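You operate a simulated robot arm through the tools that you are given. There is no shell and no other tool. Be economical: measure what you need, move in short steps, check, and stop when the job is done.

You run a simulated robot arm. Do the job below in one go: nothing can be reset, and whatever is moved stays where it is left.

Task
Take the square card box and leave it on the green folder.

It is judged by the outcome, as a careful person would: the job done as asked, and still so three seconds after it is handed in. It fails if anything else is knocked over, pushed out of place, dropped, spilled or broken.

Robot
A 6-joint arm with a two-finger parallel gripper, fixed in place. Base frame: the origin is at the foot of the arm, x ahead of it, y to its left, z up; the work surface is at about z = 0. Lengths are in mm, angles in rad, forces in N, time in s.
With the tool pointing down near the work surface it reaches from about 160 to 420 mm from the base axis. Its first joint turns from -1.152 to 1.152 rad. Payload 1.57 kg.
The tool frame sits at the grasp point between the pads (the TCP): z along the fingers, y along the line on which they close. The tips reach 30 mm beyond it. Largest opening 80 mm; finger width 17, thickness 12; the body of the gripper, 40 by 82 mm, starts 80 mm behind the TCP.
Orientation is that of the tool frame in the base frame, as a unit quaternion [x, y, z, w]. With the fingers straight down and closing along the base's y, the tool's x points along the base's -x, its y along +y and its z along -z.

Tools
- The arm moves only by the tool servo_tool. Its argument "commands" is a list that holds one entry, the list of rows, each a list of 7 numbers: the turn, a rotation vector about the base's x, y, z in rad, then the shift along the base's x, y, z in m, then the closure in counts, from 0 (fully open) to 255 (shut). In form: [[[rx, ry, rz, x, y, z, fingers], ...]]. A call has 1 to 10 rows; each row is the pose to reach, as a shift and turn from the pose commanded when the call began. A row lasts 0.2 s, in which the tool goes at most 50 mm and 0.15 rad; a call with a longer step from one row to the next is refused whole, and so is a gripper value outside its range. Where a pose cannot be reached the arm comes as near as it can. A force on the tool above 40 N (or 10 N above the force at the start of the call, whichever is more), or a blocked arm, ends the call early, and 0.2 s more pass. Each finger travels about 153 mm/s and halts on what it meets, pressing with about 24 N; the grip force reading is that of the motor and also rises with nothing between the fingers. The clock runs only during rows and for 0.2 s after the last one: add rows that repeat a pose to give the fingers time. The reply holds the time, the measured pose of the TCP, the force on the tool along the base axes, the opening and the grip force, in the units named above and with some noise, and new pictures: "views" is both (left out), scene, wrist or none.
- Cameras (640 x 400 px; columns grow to the right, rows downward): "scene" is fixed at [46.9, -337, 404.7]; the picture's right is [0.81, -0.59, 0.00], its down [-0.44, -0.60, -0.67] and it looks along [0.39, 0.54, -0.75] (base axes); focal length 214 px, centre (320, 200). "wrist" rides on the gripper at [-32, 0, -78] in the tool frame; the picture's right is [0.00, -1.00, 0.00], its down [0.97, 0.00, -0.24] and it looks along [0.24, 0.00, 0.97] (tool axes); focal length 218 px, centre (320, 200). There is no depth. A picture from a camera that has moved, and an enlarged one, comes with that camera's place and axes in the base frame and with its lens.
- zoom(camera, box): a new picture of the part [left, top, right, bottom] of that camera's present view, enlarged. No time passes.
- close_job(): hands the job in; it is judged then, once.

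Work in short steps. Places have to be worked out from the pictures, the camera data and where the tool is seen: move nearer, look again, correct. Check each grasp and each placing, and mend what went wrong. You have 90 turns and 150 pictures in all, those below and enlarged ones among them. Open the gripper and draw the arm clear of the work before you hand the job in, unless the task says otherwise; then end with one line.

The tools are called as name(argument=value, ...) on one line, values as JSON. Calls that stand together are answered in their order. servo_tool: Moves the arm, as the interface text tells. Its arguments: {"type":"object","properties":{"commands":{"type":"array","items":{"type":"array","items":{"type":"array","items":{"type":"number"}}}},"views":{"type":"string","enum":["both","scene","wrist","none"]}},"required":["commands"]} The other tools are called the same way: zoom (camera, box) takes an enlarged picture of a part of a camera's view; close_job () hands the job in.

At the start:

```text
t: 0.0
ee_pos: [242.5, -139.1, 206.6]
tcp_rot: [0.0, 1.0, 0.0, 0.0]
wrist_force: [0.2, 0.5, 0.2]
width: 80.0
gripper_force: 0.0
```

scene: 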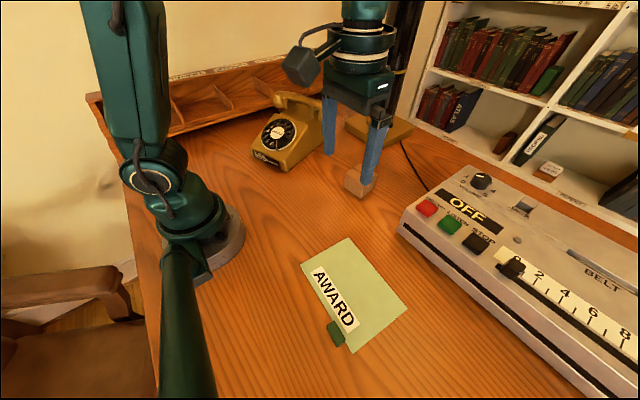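
wrist: 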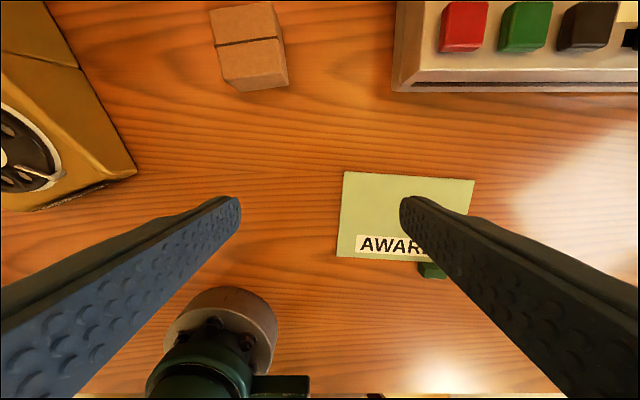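

I'll look more closely at the box and the folder before moving.

zoom(camera="wrist", box=[180, 0, 340, 100])

zoom(camera="scene", box=[280, 120, 440, 220])

zoom(camera="scene", box=[270, 220, 430, 370])

```text
4.00 times, centred on (260, 50) of wrist
camera zoom: at [274.3, -138.7, 284.0], right [0.0, -1.0, 0.0], down [-0.97, 0.0, 0.24], along [-0.24, 0.0, -0.97], focal length 873 px, centre (560, 800)
```

zoom: 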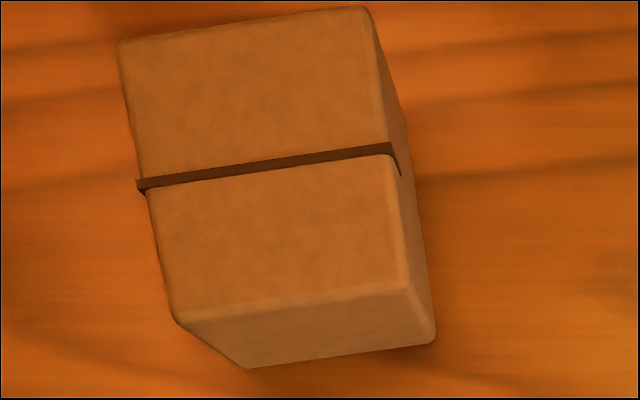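

```text
4.00 times, centred on (360, 170) of scene
camera zoom: at [46.9, -337.0, 404.7], right [0.81, -0.59, 0.0], down [-0.44, -0.6, -0.67], along [0.39, 0.54, -0.75], focal length 858 px, centre (160, 320)
```

zoom: 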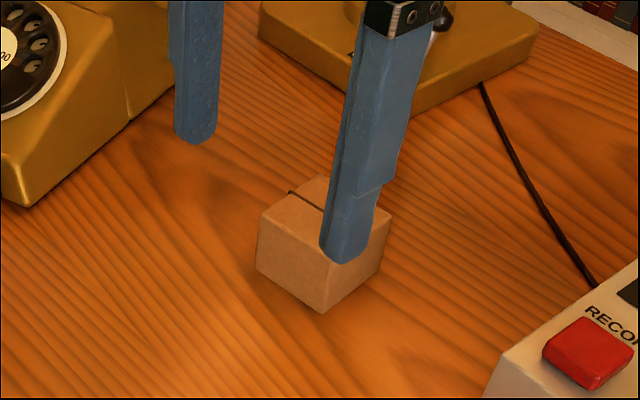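

```text
2.67 times, centred on (350, 295) of scene
camera zoom: at [46.9, -337.0, 404.7], right [0.81, -0.59, 0.0], down [-0.44, -0.6, -0.67], along [0.39, 0.54, -0.75], focal length 572 px, centre (240, -53)
```

zoom: 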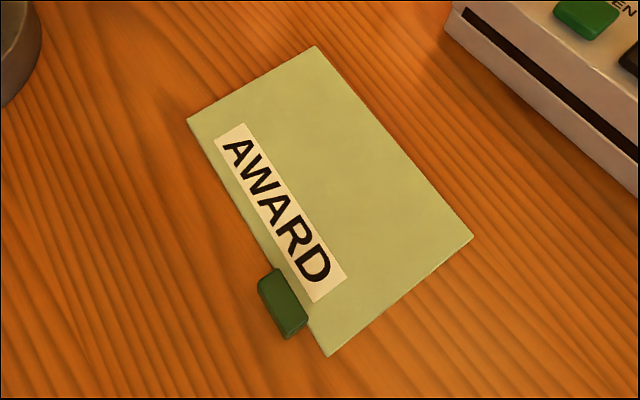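

The box measures about 57 mm square and 46 mm high. It is centred near (370, -70) and turned about +0.125 rad. The folder centre is near (183, -255). I'll move over the box at height and check.

servo_tool(commands=[[[0, 0, 0.03, 0.03, 0.017, 0, 0], [0, 0, 0.06, 0.06, 0.034, 0, 0], [0, 0, 0.09, 0.09, 0.05, 0, 0], [0, 0, 0.125, 0.1275, 0.069, 0, 0], [0, 0, 0.125, 0.1275, 0.069, -0.045, 0], [0, 0, 0.125, 0.1275, 0.069, -0.075, 0], [0, 0, 0.125, 0.1275, 0.069, -0.075, 0]]])

```text
t: 1.6
ee_pos: [369.6, -71.1, 136.5]
tcp_rot: [-0.063, 0.998, 0.001, 0.0]
wrist_force: [-0.2, 0.8, -0.4]
width: 79.9
gripper_force: 0.1
out of reach, approached as far as the arm can: row 4
camera wrist: at [401.4, -65.6, 213.3], right [0.12, -0.99, 0.0], down [-0.96, -0.12, 0.24], along [-0.24, -0.03, -0.97], focal length 218 px, centre (320, 200)
```

scene: 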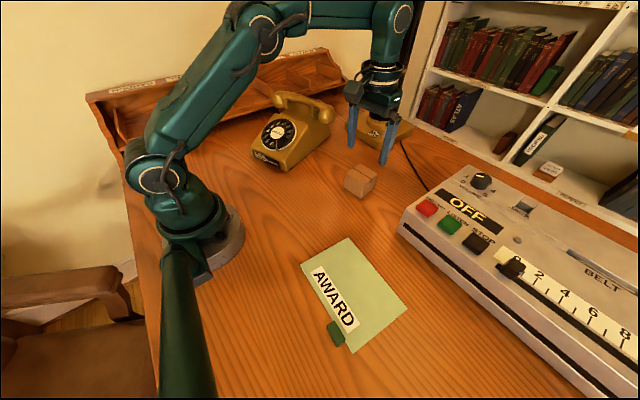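
wrist: 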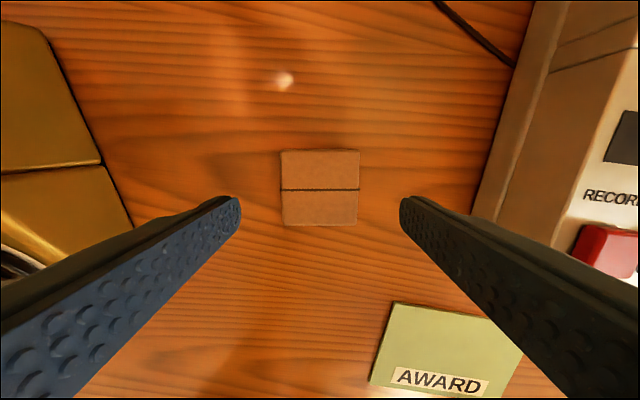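

The box is centred between the fingers and square to them, with about 10 mm free on each side. I'll descend until the TCP is at about z = 36.

servo_tool(commands=[[[0, 0, 0, 0, 0.001, -0.03, 0], [0, 0, 0, 0, 0.001, -0.06, 0], [0, 0, 0, 0, 0.001, -0.08, 0], [0, 0, 0, 0, 0.001, -0.095, 0], [0, 0, 0, 0, 0.001, -0.095, 0]]])

```text
t: 2.8
ee_pos: [372.5, -69.0, 36.0]
tcp_rot: [-0.063, 0.998, 0.0, 0.0]
wrist_force: [-0.2, 0.7, -0.6]
width: 80.1
gripper_force: 0.1
camera wrist: at [402.1, -64.7, 114.8], right [0.12, -0.99, 0.0], down [-0.96, -0.12, 0.24], along [-0.24, -0.03, -0.97], focal length 218 px, centre (320, 200)
```

scene: 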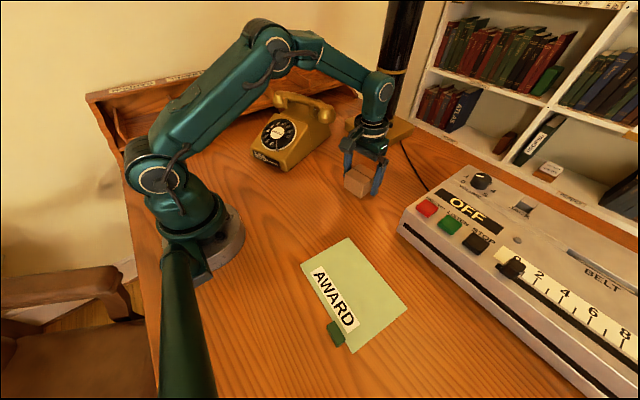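
wrist: 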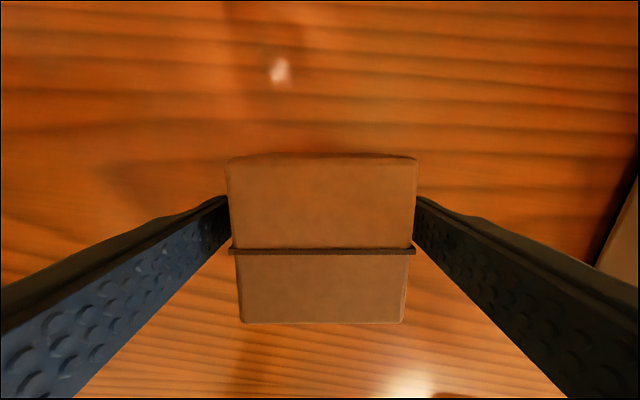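

The fingers straddle the box and nothing is touching. I'll close partway first, so as not to crush the card, and read the width and force.

servo_tool(commands=[[[0, 0, 0, 0, 0, 0, 40], [0, 0, 0, 0, 0, 0, 70], [0, 0, 0, 0, 0, 0, 85], [0, 0, 0, 0, 0, 0, 85], [0, 0, 0, 0, 0, 0, 85]]], views="wrist")

```text
t: 4.0
ee_pos: [371.2, -69.0, 36.8]
tcp_rot: [-0.062, 0.998, 0.001, 0.0]
wrist_force: [-0.4, -0.5, -0.3]
width: 58.8
gripper_force: 23.9
camera wrist: at [402.1, -64.7, 115.1], right [0.12, -0.99, 0.0], down [-0.96, -0.12, 0.24], along [-0.24, -0.03, -0.97], focal length 218 px, centre (320, 200)
```

wrist: 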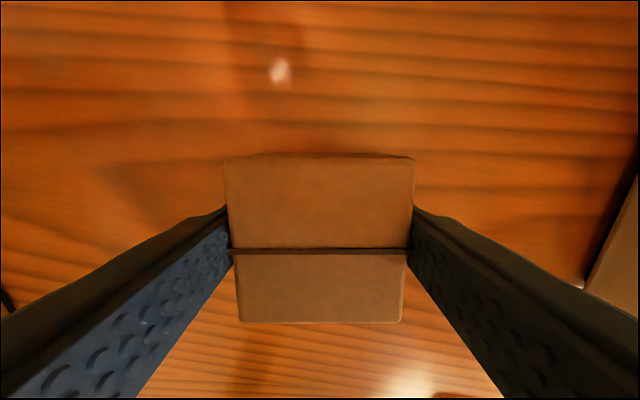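

The box is gripped at 58.8 mm with about 24 N. I'll lift it slowly and straight up, then check it.

servo_tool(commands=[[[0, 0, 0, 0, 0, 0.008, 95], [0, 0, 0, 0, 0, 0.02, 95], [0, 0, 0, 0, 0, 0.04, 95], [0, 0, 0, 0, 0, 0.06, 95], [0, 0, 0, 0, 0, 0.07, 95], [0, 0, 0, 0, 0, 0.07, 95]]])

```text
t: 5.4
ee_pos: [370.7, -70.0, 106.5]
tcp_rot: [-0.062, 0.998, 0.0, 0.001]
wrist_force: [0.4, 0.2, 0.6]
width: 59.1
gripper_force: 24.3
camera wrist: at [401.8, -65.8, 184.8], right [0.12, -0.99, 0.0], down [-0.96, -0.12, 0.24], along [-0.24, -0.03, -0.97], focal length 218 px, centre (320, 200)
```

scene: 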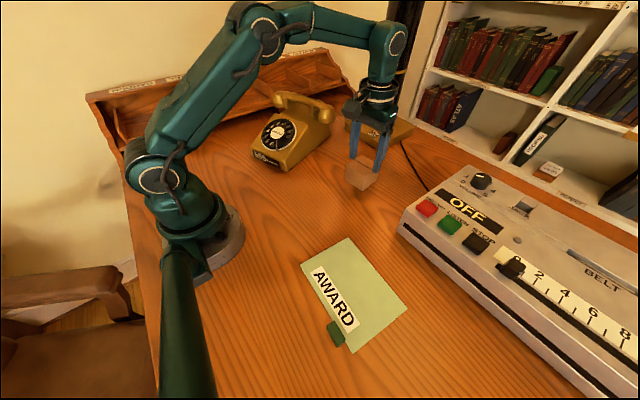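
wrist: 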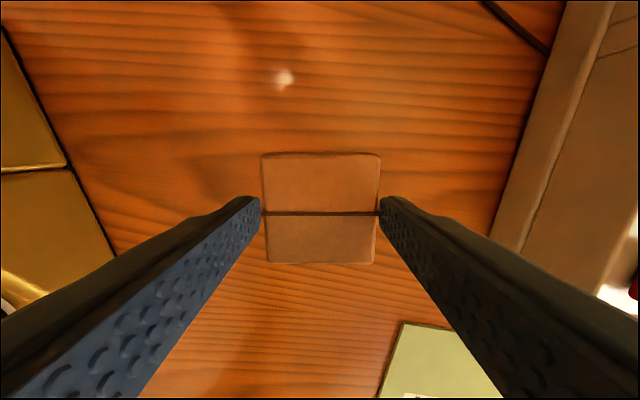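

In the wrist picture the box looks smaller than before, so it has probably slipped down in the grip. I'll look closely before doing anything else.

zoom(camera="scene", box=[300, 90, 460, 220])

zoom(camera="wrist", box=[230, 130, 410, 280])

```text
3.08 times, centred on (380, 155) of scene
camera zoom: at [46.9, -337.0, 404.7], right [0.81, -0.59, 0.0], down [-0.44, -0.6, -0.67], along [0.39, 0.54, -0.75], focal length 660 px, centre (135, 338)
```

zoom: 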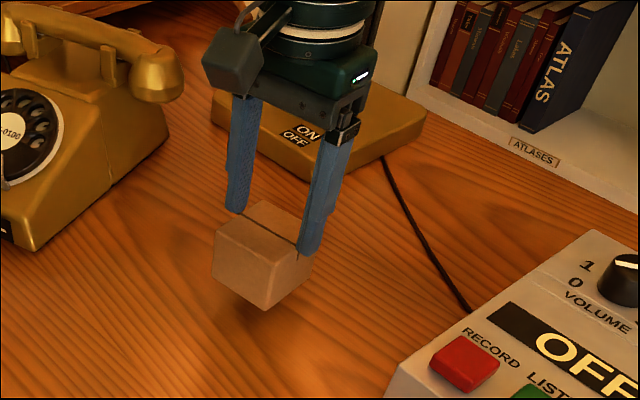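

```text
2.67 times, centred on (320, 205) of wrist
camera zoom: at [401.8, -65.8, 184.8], right [0.12, -0.99, 0.0], down [-0.96, -0.12, 0.24], along [-0.24, -0.03, -0.97], focal length 582 px, centre (320, 187)
```

zoom: 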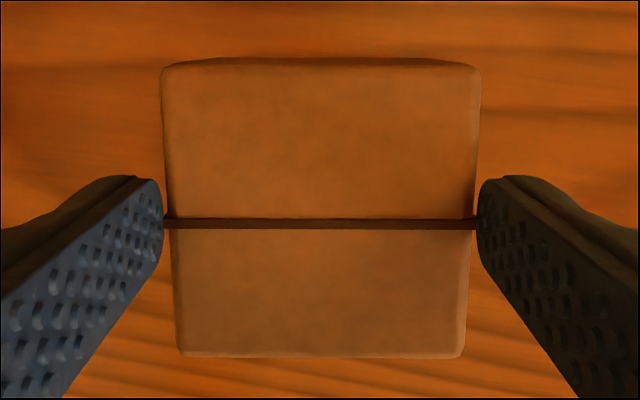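

The box has slipped about 35 mm and is held only by the fingertips. I'll set it straight back down where it was, then regrip it harder.

servo_tool(commands=[[[0, 0, 0, 0, 0, -0.015, 105], [0, 0, 0, 0, 0, -0.03, 105], [0, 0, 0, 0, 0, -0.037, 105], [0, 0, 0, 0, 0, -0.044, 105], [0, 0, 0, 0, 0, -0.044, 105]]])

```text
t: 6.6
ee_pos: [371.7, -70.0, 62.7]
tcp_rot: [-0.063, 0.998, 0.001, 0.003]
wrist_force: [6.2, 4.9, 22.0]
width: 58.8
gripper_force: 24.3
camera wrist: at [401.9, -65.1, 140.2], right [0.12, -0.99, 0.0], down [-0.96, -0.12, 0.24], along [-0.23, -0.03, -0.97], focal length 218 px, centre (320, 200)
```

scene: 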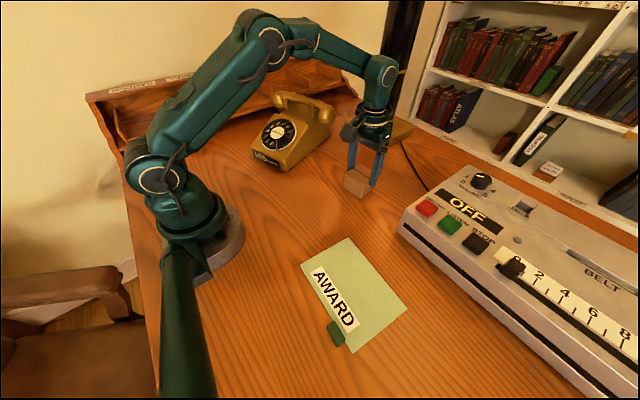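
wrist: 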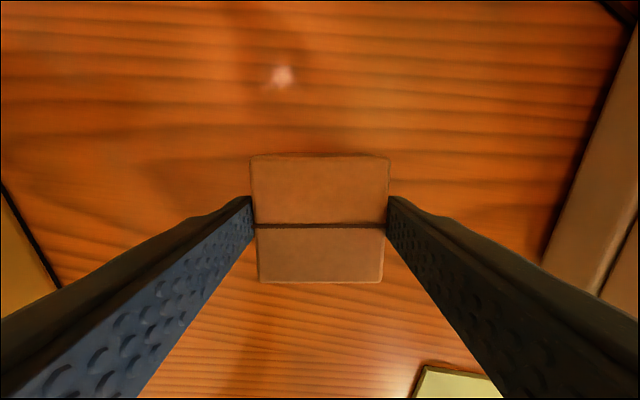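

The box is back on the table, upright. A dark strap runs over exactly the faces I gripped, and the pads probably slid on it. I'll release, rise, and turn 90° to grip the plain card faces.

servo_tool(commands=[[[0, 0, 0, 0, 0, 0.004, 60], [0, 0, 0, 0, 0, 0.004, 0], [0, 0, 0, 0, 0, 0.004, 0], [0, 0, 0, 0, 0, 0.04, 0], [0, 0, 0, 0, 0, 0.07, 0], [0, 0, -0.15, 0, 0, 0.07, 0], [0, 0, -0.3, 0, 0, 0.07, 0], [0, 0, -0.45, 0, 0, 0.07, 0], [0, 0, -0.6, 0, 0, 0.07, 0], [0, 0, -0.75, 0, 0, 0.07, 0]]], views="scene")

servo_tool(commands=[[[0, 0, -0.15, 0, 0, 0, 0], [0, 0, -0.3, 0, 0, 0, 0], [0, 0, -0.45, 0, 0, 0, 0], [0, 0, -0.6, 0, 0, 0, 0], [0, 0, -0.75, 0, 0, 0, 0], [0, 0, -0.82, 0, 0, 0, 0], [0, 0, -0.82, 0, 0, 0, 0]]])

```text
t: 8.8
ee_pos: [369.7, -68.9, 132.7]
tcp_rot: [0.309, 0.951, 0.0, 0.001]
wrist_force: [-0.2, 0.1, -0.7]
width: 79.9
gripper_force: 0.1
```

scene: 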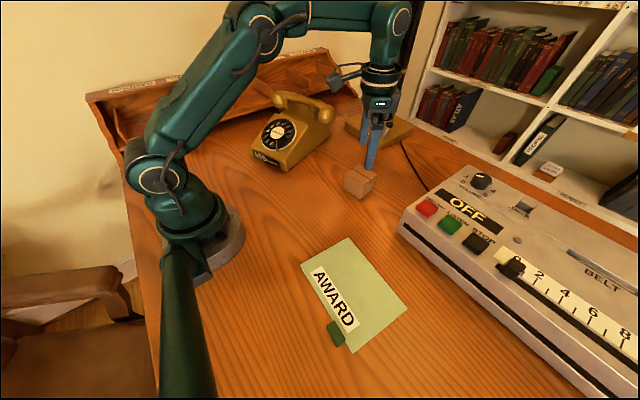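

```text
t: 10.4
ee_pos: [371.6, -69.8, 131.4]
tcp_rot: [0.662, 0.75, 0.0, 0.0]
wrist_force: [-0.2, -0.3, 0.5]
width: 79.9
gripper_force: 0.1
camera wrist: at [374.0, -100.8, 210.0], right [-0.99, -0.12, 0.0], down [-0.12, 0.96, 0.24], along [-0.03, 0.24, -0.97], focal length 218 px, centre (320, 200)
```

scene: 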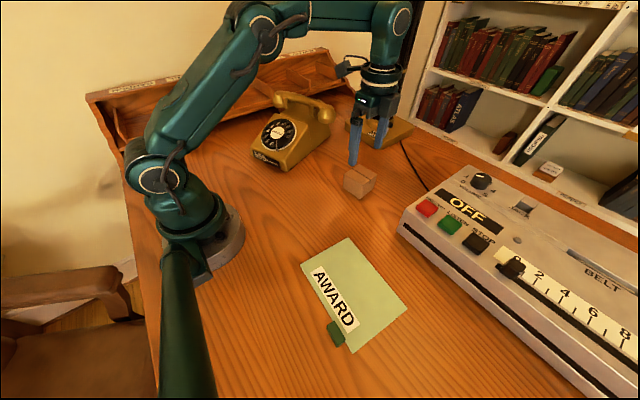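
wrist: 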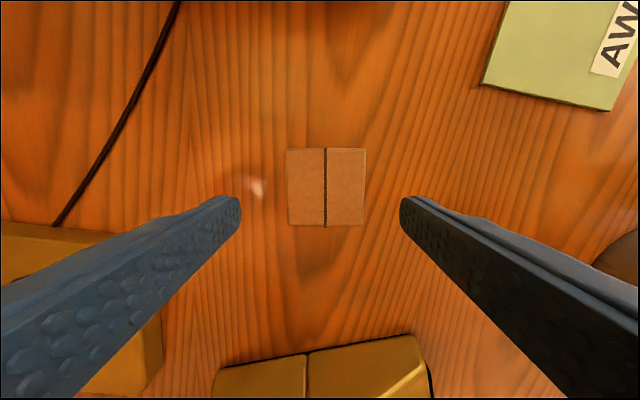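

The box is intact, with its centre about 4.5 mm toward the base from my tool, and this direction puts the fingers on plain card. I'll correct that and descend.

servo_tool(commands=[[[0, 0, 0, -0.0045, -0.001, -0.03, 0], [0, 0, 0, -0.0045, -0.001, -0.06, 0], [0, 0, 0, -0.0045, -0.001, -0.08, 0], [0, 0, 0, -0.0045, -0.001, -0.098, 0], [0, 0, 0, -0.0045, -0.001, -0.098, 0]]])

```text
t: 11.6
ee_pos: [367.1, -69.6, 33.5]
tcp_rot: [0.661, 0.75, 0.0, 0.0]
wrist_force: [0.1, 0.4, 0.1]
width: 80.1
gripper_force: 0.1
camera wrist: at [370.9, -101.6, 110.5], right [-0.99, -0.13, 0.0], down [-0.12, 0.96, 0.24], along [-0.03, 0.24, -0.97], focal length 218 px, centre (320, 200)
```

scene: 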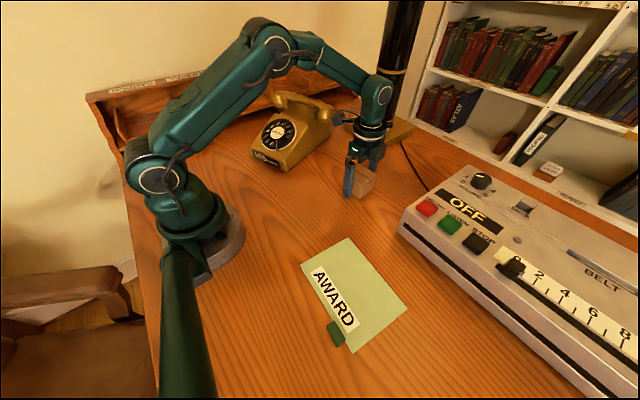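
wrist: 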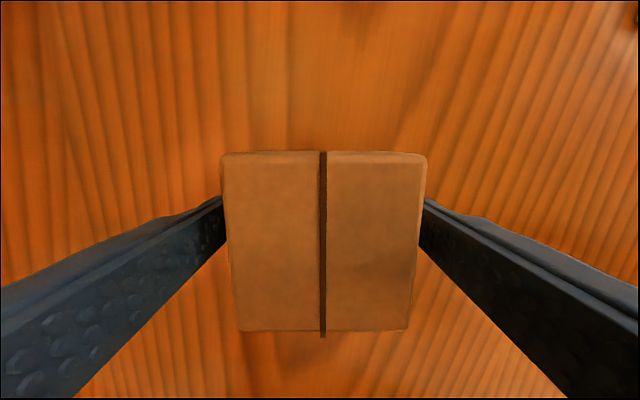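

The box is well centred between the fingers. I'll close on it at full force, wait, then raise it about 10 mm to see if it slips.

servo_tool(commands=[[[0, 0, 0, 0, 0, 0, 40], [0, 0, 0, 0, 0, 0, 80], [0, 0, 0, 0, 0, 0, 150], [0, 0, 0, 0, 0, 0, 150], [0, 0, 0, 0, 0, 0.003, 150], [0, 0, 0, 0, 0, 0.007, 150], [0, 0, 0, 0, 0, 0.012, 150], [0, 0, 0, 0, 0, 0.012, 150], [0, 0, 0, 0, 0, 0.012, 150]]])

```text
t: 13.6
ee_pos: [366.4, -69.7, 45.5]
tcp_rot: [0.662, 0.749, 0.001, 0.0]
wrist_force: [0.4, -0.4, -0.8]
width: 59.0
gripper_force: 24.0
camera wrist: at [370.0, -101.4, 124.1], right [-0.99, -0.13, 0.0], down [-0.12, 0.96, 0.24], along [-0.03, 0.24, -0.97], focal length 218 px, centre (320, 200)
```

scene: 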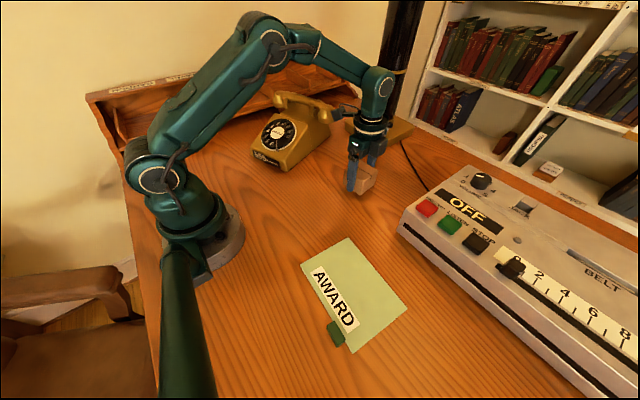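
wrist: 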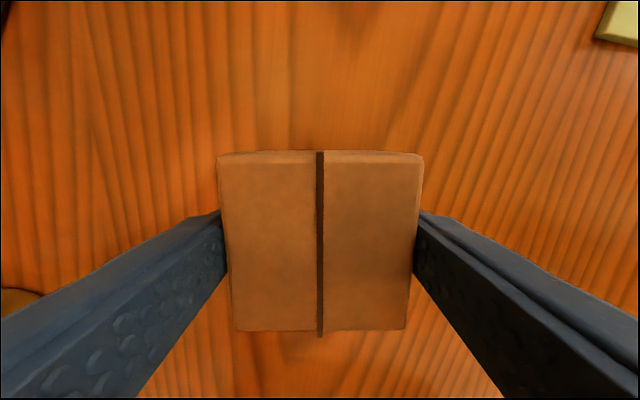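

The box now moves with the gripper and shows no slip. I'll lift it further and look again before carrying it.

servo_tool(commands=[[[0, 0, 0, 0, 0, 0.012, 150], [0, 0, 0, 0, 0, 0.027, 150], [0, 0, 0, 0, 0, 0.042, 150], [0, 0, 0, 0, 0, 0.055, 150], [0, 0, 0, 0, 0, 0.055, 150]]], views="wrist")

```text
t: 14.8
ee_pos: [365.0, -69.4, 101.4]
tcp_rot: [0.661, 0.75, 0.0, -0.001]
wrist_force: [0.6, 0.0, 0.2]
width: 59.1
gripper_force: 23.3
camera wrist: at [368.7, -101.0, 179.3], right [-0.99, -0.13, 0.0], down [-0.12, 0.96, 0.24], along [-0.03, 0.24, -0.97], focal length 218 px, centre (320, 200)
```

wrist: 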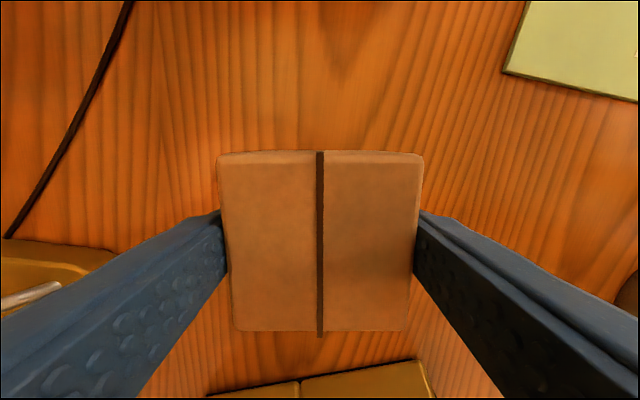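

The grip is solid. I'll carry the box level toward (188, -250) and turn it -0.19 rad to line up with the folder.

servo_tool(commands=[[[0, 0, -0.01, -0.01, -0.01, 0, 150], [0, 0, -0.03, -0.03, -0.03, 0, 150], [0, 0, -0.055, -0.053, -0.054, 0, 150], [0, 0, -0.08, -0.077, -0.078, 0, 150], [0, 0, -0.105, -0.101, -0.102, 0, 150], [0, 0, -0.13, -0.125, -0.126, 0, 150], [0, 0, -0.155, -0.149, -0.15, 0, 150], [0, 0, -0.18, -0.168, -0.17, 0, 150], [0, 0, -0.19, -0.178, -0.18, 0, 150], [0, 0, -0.19, -0.178, -0.18, 0, 150]]])

```text
t: 17.0
ee_pos: [185.7, -251.8, 100.5]
tcp_rot: [0.729, 0.684, -0.001, 0.001]
wrist_force: [-0.2, -1.1, -0.6]
width: 59.1
gripper_force: 24.2
camera wrist: at [182.9, -282.9, 178.2], right [-1.0, 0.06, 0.0], down [0.06, 0.97, 0.24], along [0.01, 0.24, -0.97], focal length 218 px, centre (320, 200)
```

scene: 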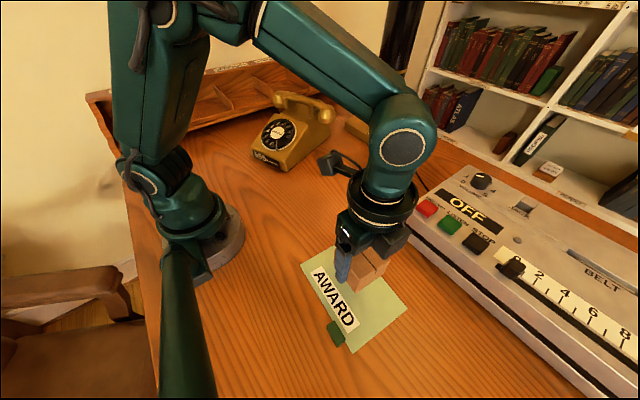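
wrist: 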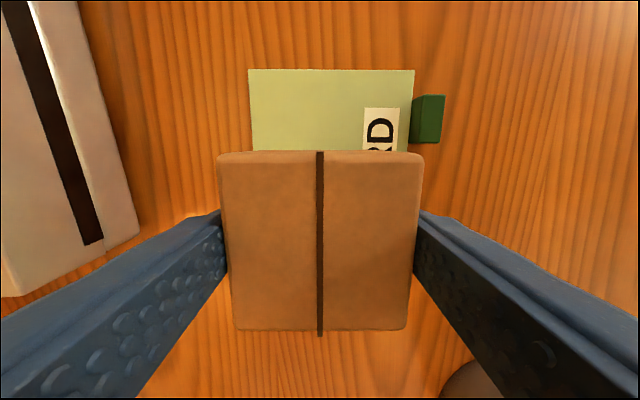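

The carried box sits over the folder's middle, whose span is about x 113–243, y -165 to -340. I'll lower it most of the way.

servo_tool(commands=[[[0, 0, 0, 0, 0, -0.015, 150], [0, 0, 0, 0, 0, -0.032, 150], [0, 0, 0, 0, 0, -0.046, 150], [0, 0, 0, 0, 0, -0.056, 150], [0, 0, 0, 0, 0, -0.056, 150]]])

```text
t: 18.2
ee_pos: [187.6, -249.7, 44.7]
tcp_rot: [0.729, 0.684, 0.001, 0.0]
wrist_force: [0.0, 0.2, 0.9]
width: 59.4
gripper_force: 23.9
camera wrist: at [184.5, -282.0, 122.5], right [-1.0, 0.06, 0.0], down [0.06, 0.97, 0.24], along [0.02, 0.24, -0.97], focal length 218 px, centre (320, 200)
```

scene: 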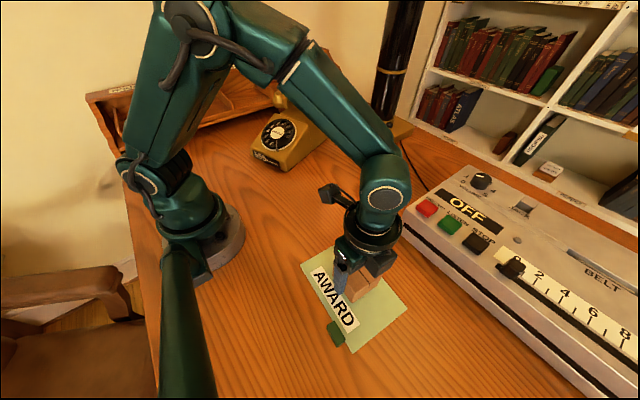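
wrist: 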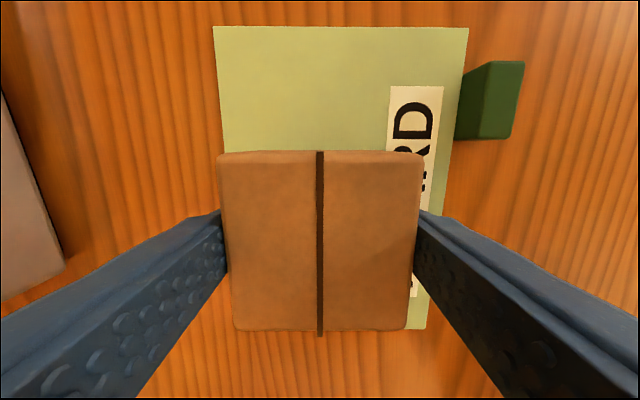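

All is well: the box's +x side is about 20 mm inside the folder edge. I'll lower it in small steps until it touches.

servo_tool(commands=[[[0, 0, 0, 0, 0, -0.003, 150], [0, 0, 0, 0, 0, -0.006, 150], [0, 0, 0, 0, 0, -0.008, 150], [0, 0, 0, 0, 0, -0.008, 150]]], views="none")

```text
t: 19.2
ee_pos: [188.9, -250.2, 37.6]
tcp_rot: [0.73, 0.683, -0.001, 0.001]
wrist_force: [-3.7, 2.8, 23.6]
width: 59.2
gripper_force: 23.7
```

The box is down on the folder, with about 24 N of contact force. I'll ease up 1 mm, open, and check before withdrawing.

servo_tool(commands=[[[0, 0, 0, 0, 0, 0.001, 150], [0, 0, 0, 0, 0, 0.001, 70], [0, 0, 0, 0, 0, 0.001, 35], [0, 0, 0, 0, 0, 0.001, 0], [0, 0, 0, 0, 0, 0.001, 0], [0, 0, 0, 0, 0, 0.001, 0]]])

```text
t: 20.6
ee_pos: [188.5, -249.5, 37.2]
tcp_rot: [0.729, 0.684, 0.001, 0.001]
wrist_force: [0.0, 0.6, 0.2]
width: 79.9
gripper_force: 0.2
camera wrist: at [185.3, -281.2, 115.5], right [-1.0, 0.06, 0.0], down [0.06, 0.97, 0.24], along [0.02, 0.24, -0.97], focal length 218 px, centre (320, 200)
```

scene: 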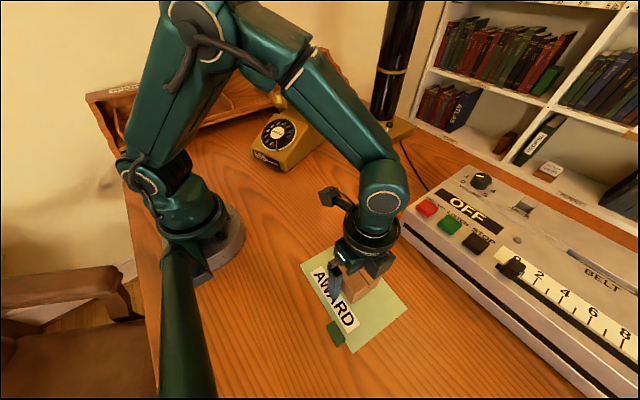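
wrist: 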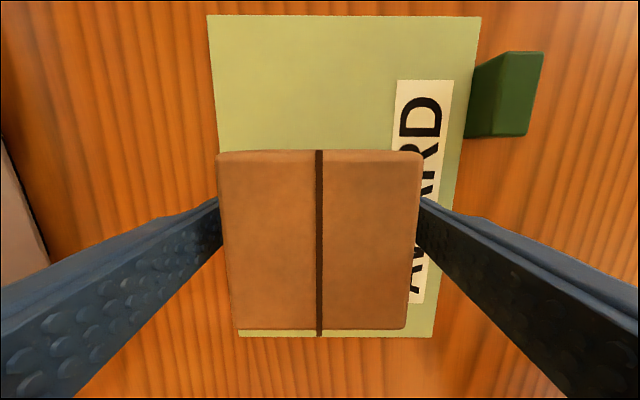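

The box is released and sits flat. I'll rise straight up, then draw back clear.

servo_tool(commands=[[[0, 0, 0, 0, 0, 0.02, 0], [0, 0, 0, 0, 0, 0.05, 0], [0, 0, 0, 0, 0, 0.09, 0], [0, 0, 0, 0, 0, 0.13, 0], [0, 0, 0, 0.02, 0.04, 0.15, 0], [0, 0, 0, 0.04, 0.08, 0.16, 0], [0, 0, 0, 0.05, 0.12, 0.16, 0], [0, 0, 0, 0.05, 0.12, 0.16, 0]]])

```text
t: 22.4
ee_pos: [242.7, -130.3, 197.5]
tcp_rot: [0.73, 0.684, 0.0, 0.0]
wrist_force: [0.7, 0.7, 0.1]
width: 79.9
gripper_force: 0.1
camera wrist: at [239.8, -162.6, 275.7], right [-1.0, 0.07, 0.0], down [0.06, 0.97, 0.24], along [0.02, 0.24, -0.97], focal length 218 px, centre (320, 200)
```

scene: 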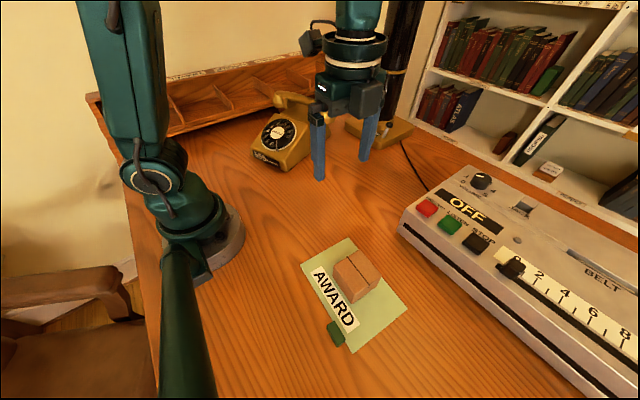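
wrist: 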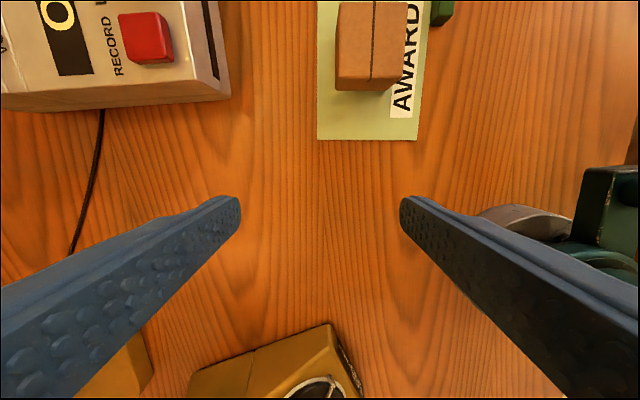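

The box rests fully on the folder. The folder hasn't moved, nothing else was disturbed, and the arm is clear with the gripper open, so I'm handing the job in.

close_job()

```text
The job is handed in.
```

The square card box is resting flat on the green folder, nothing else was moved, and the arm is clear with the gripper open; on the first lift the box slipped, so I set it back down and regripped it.
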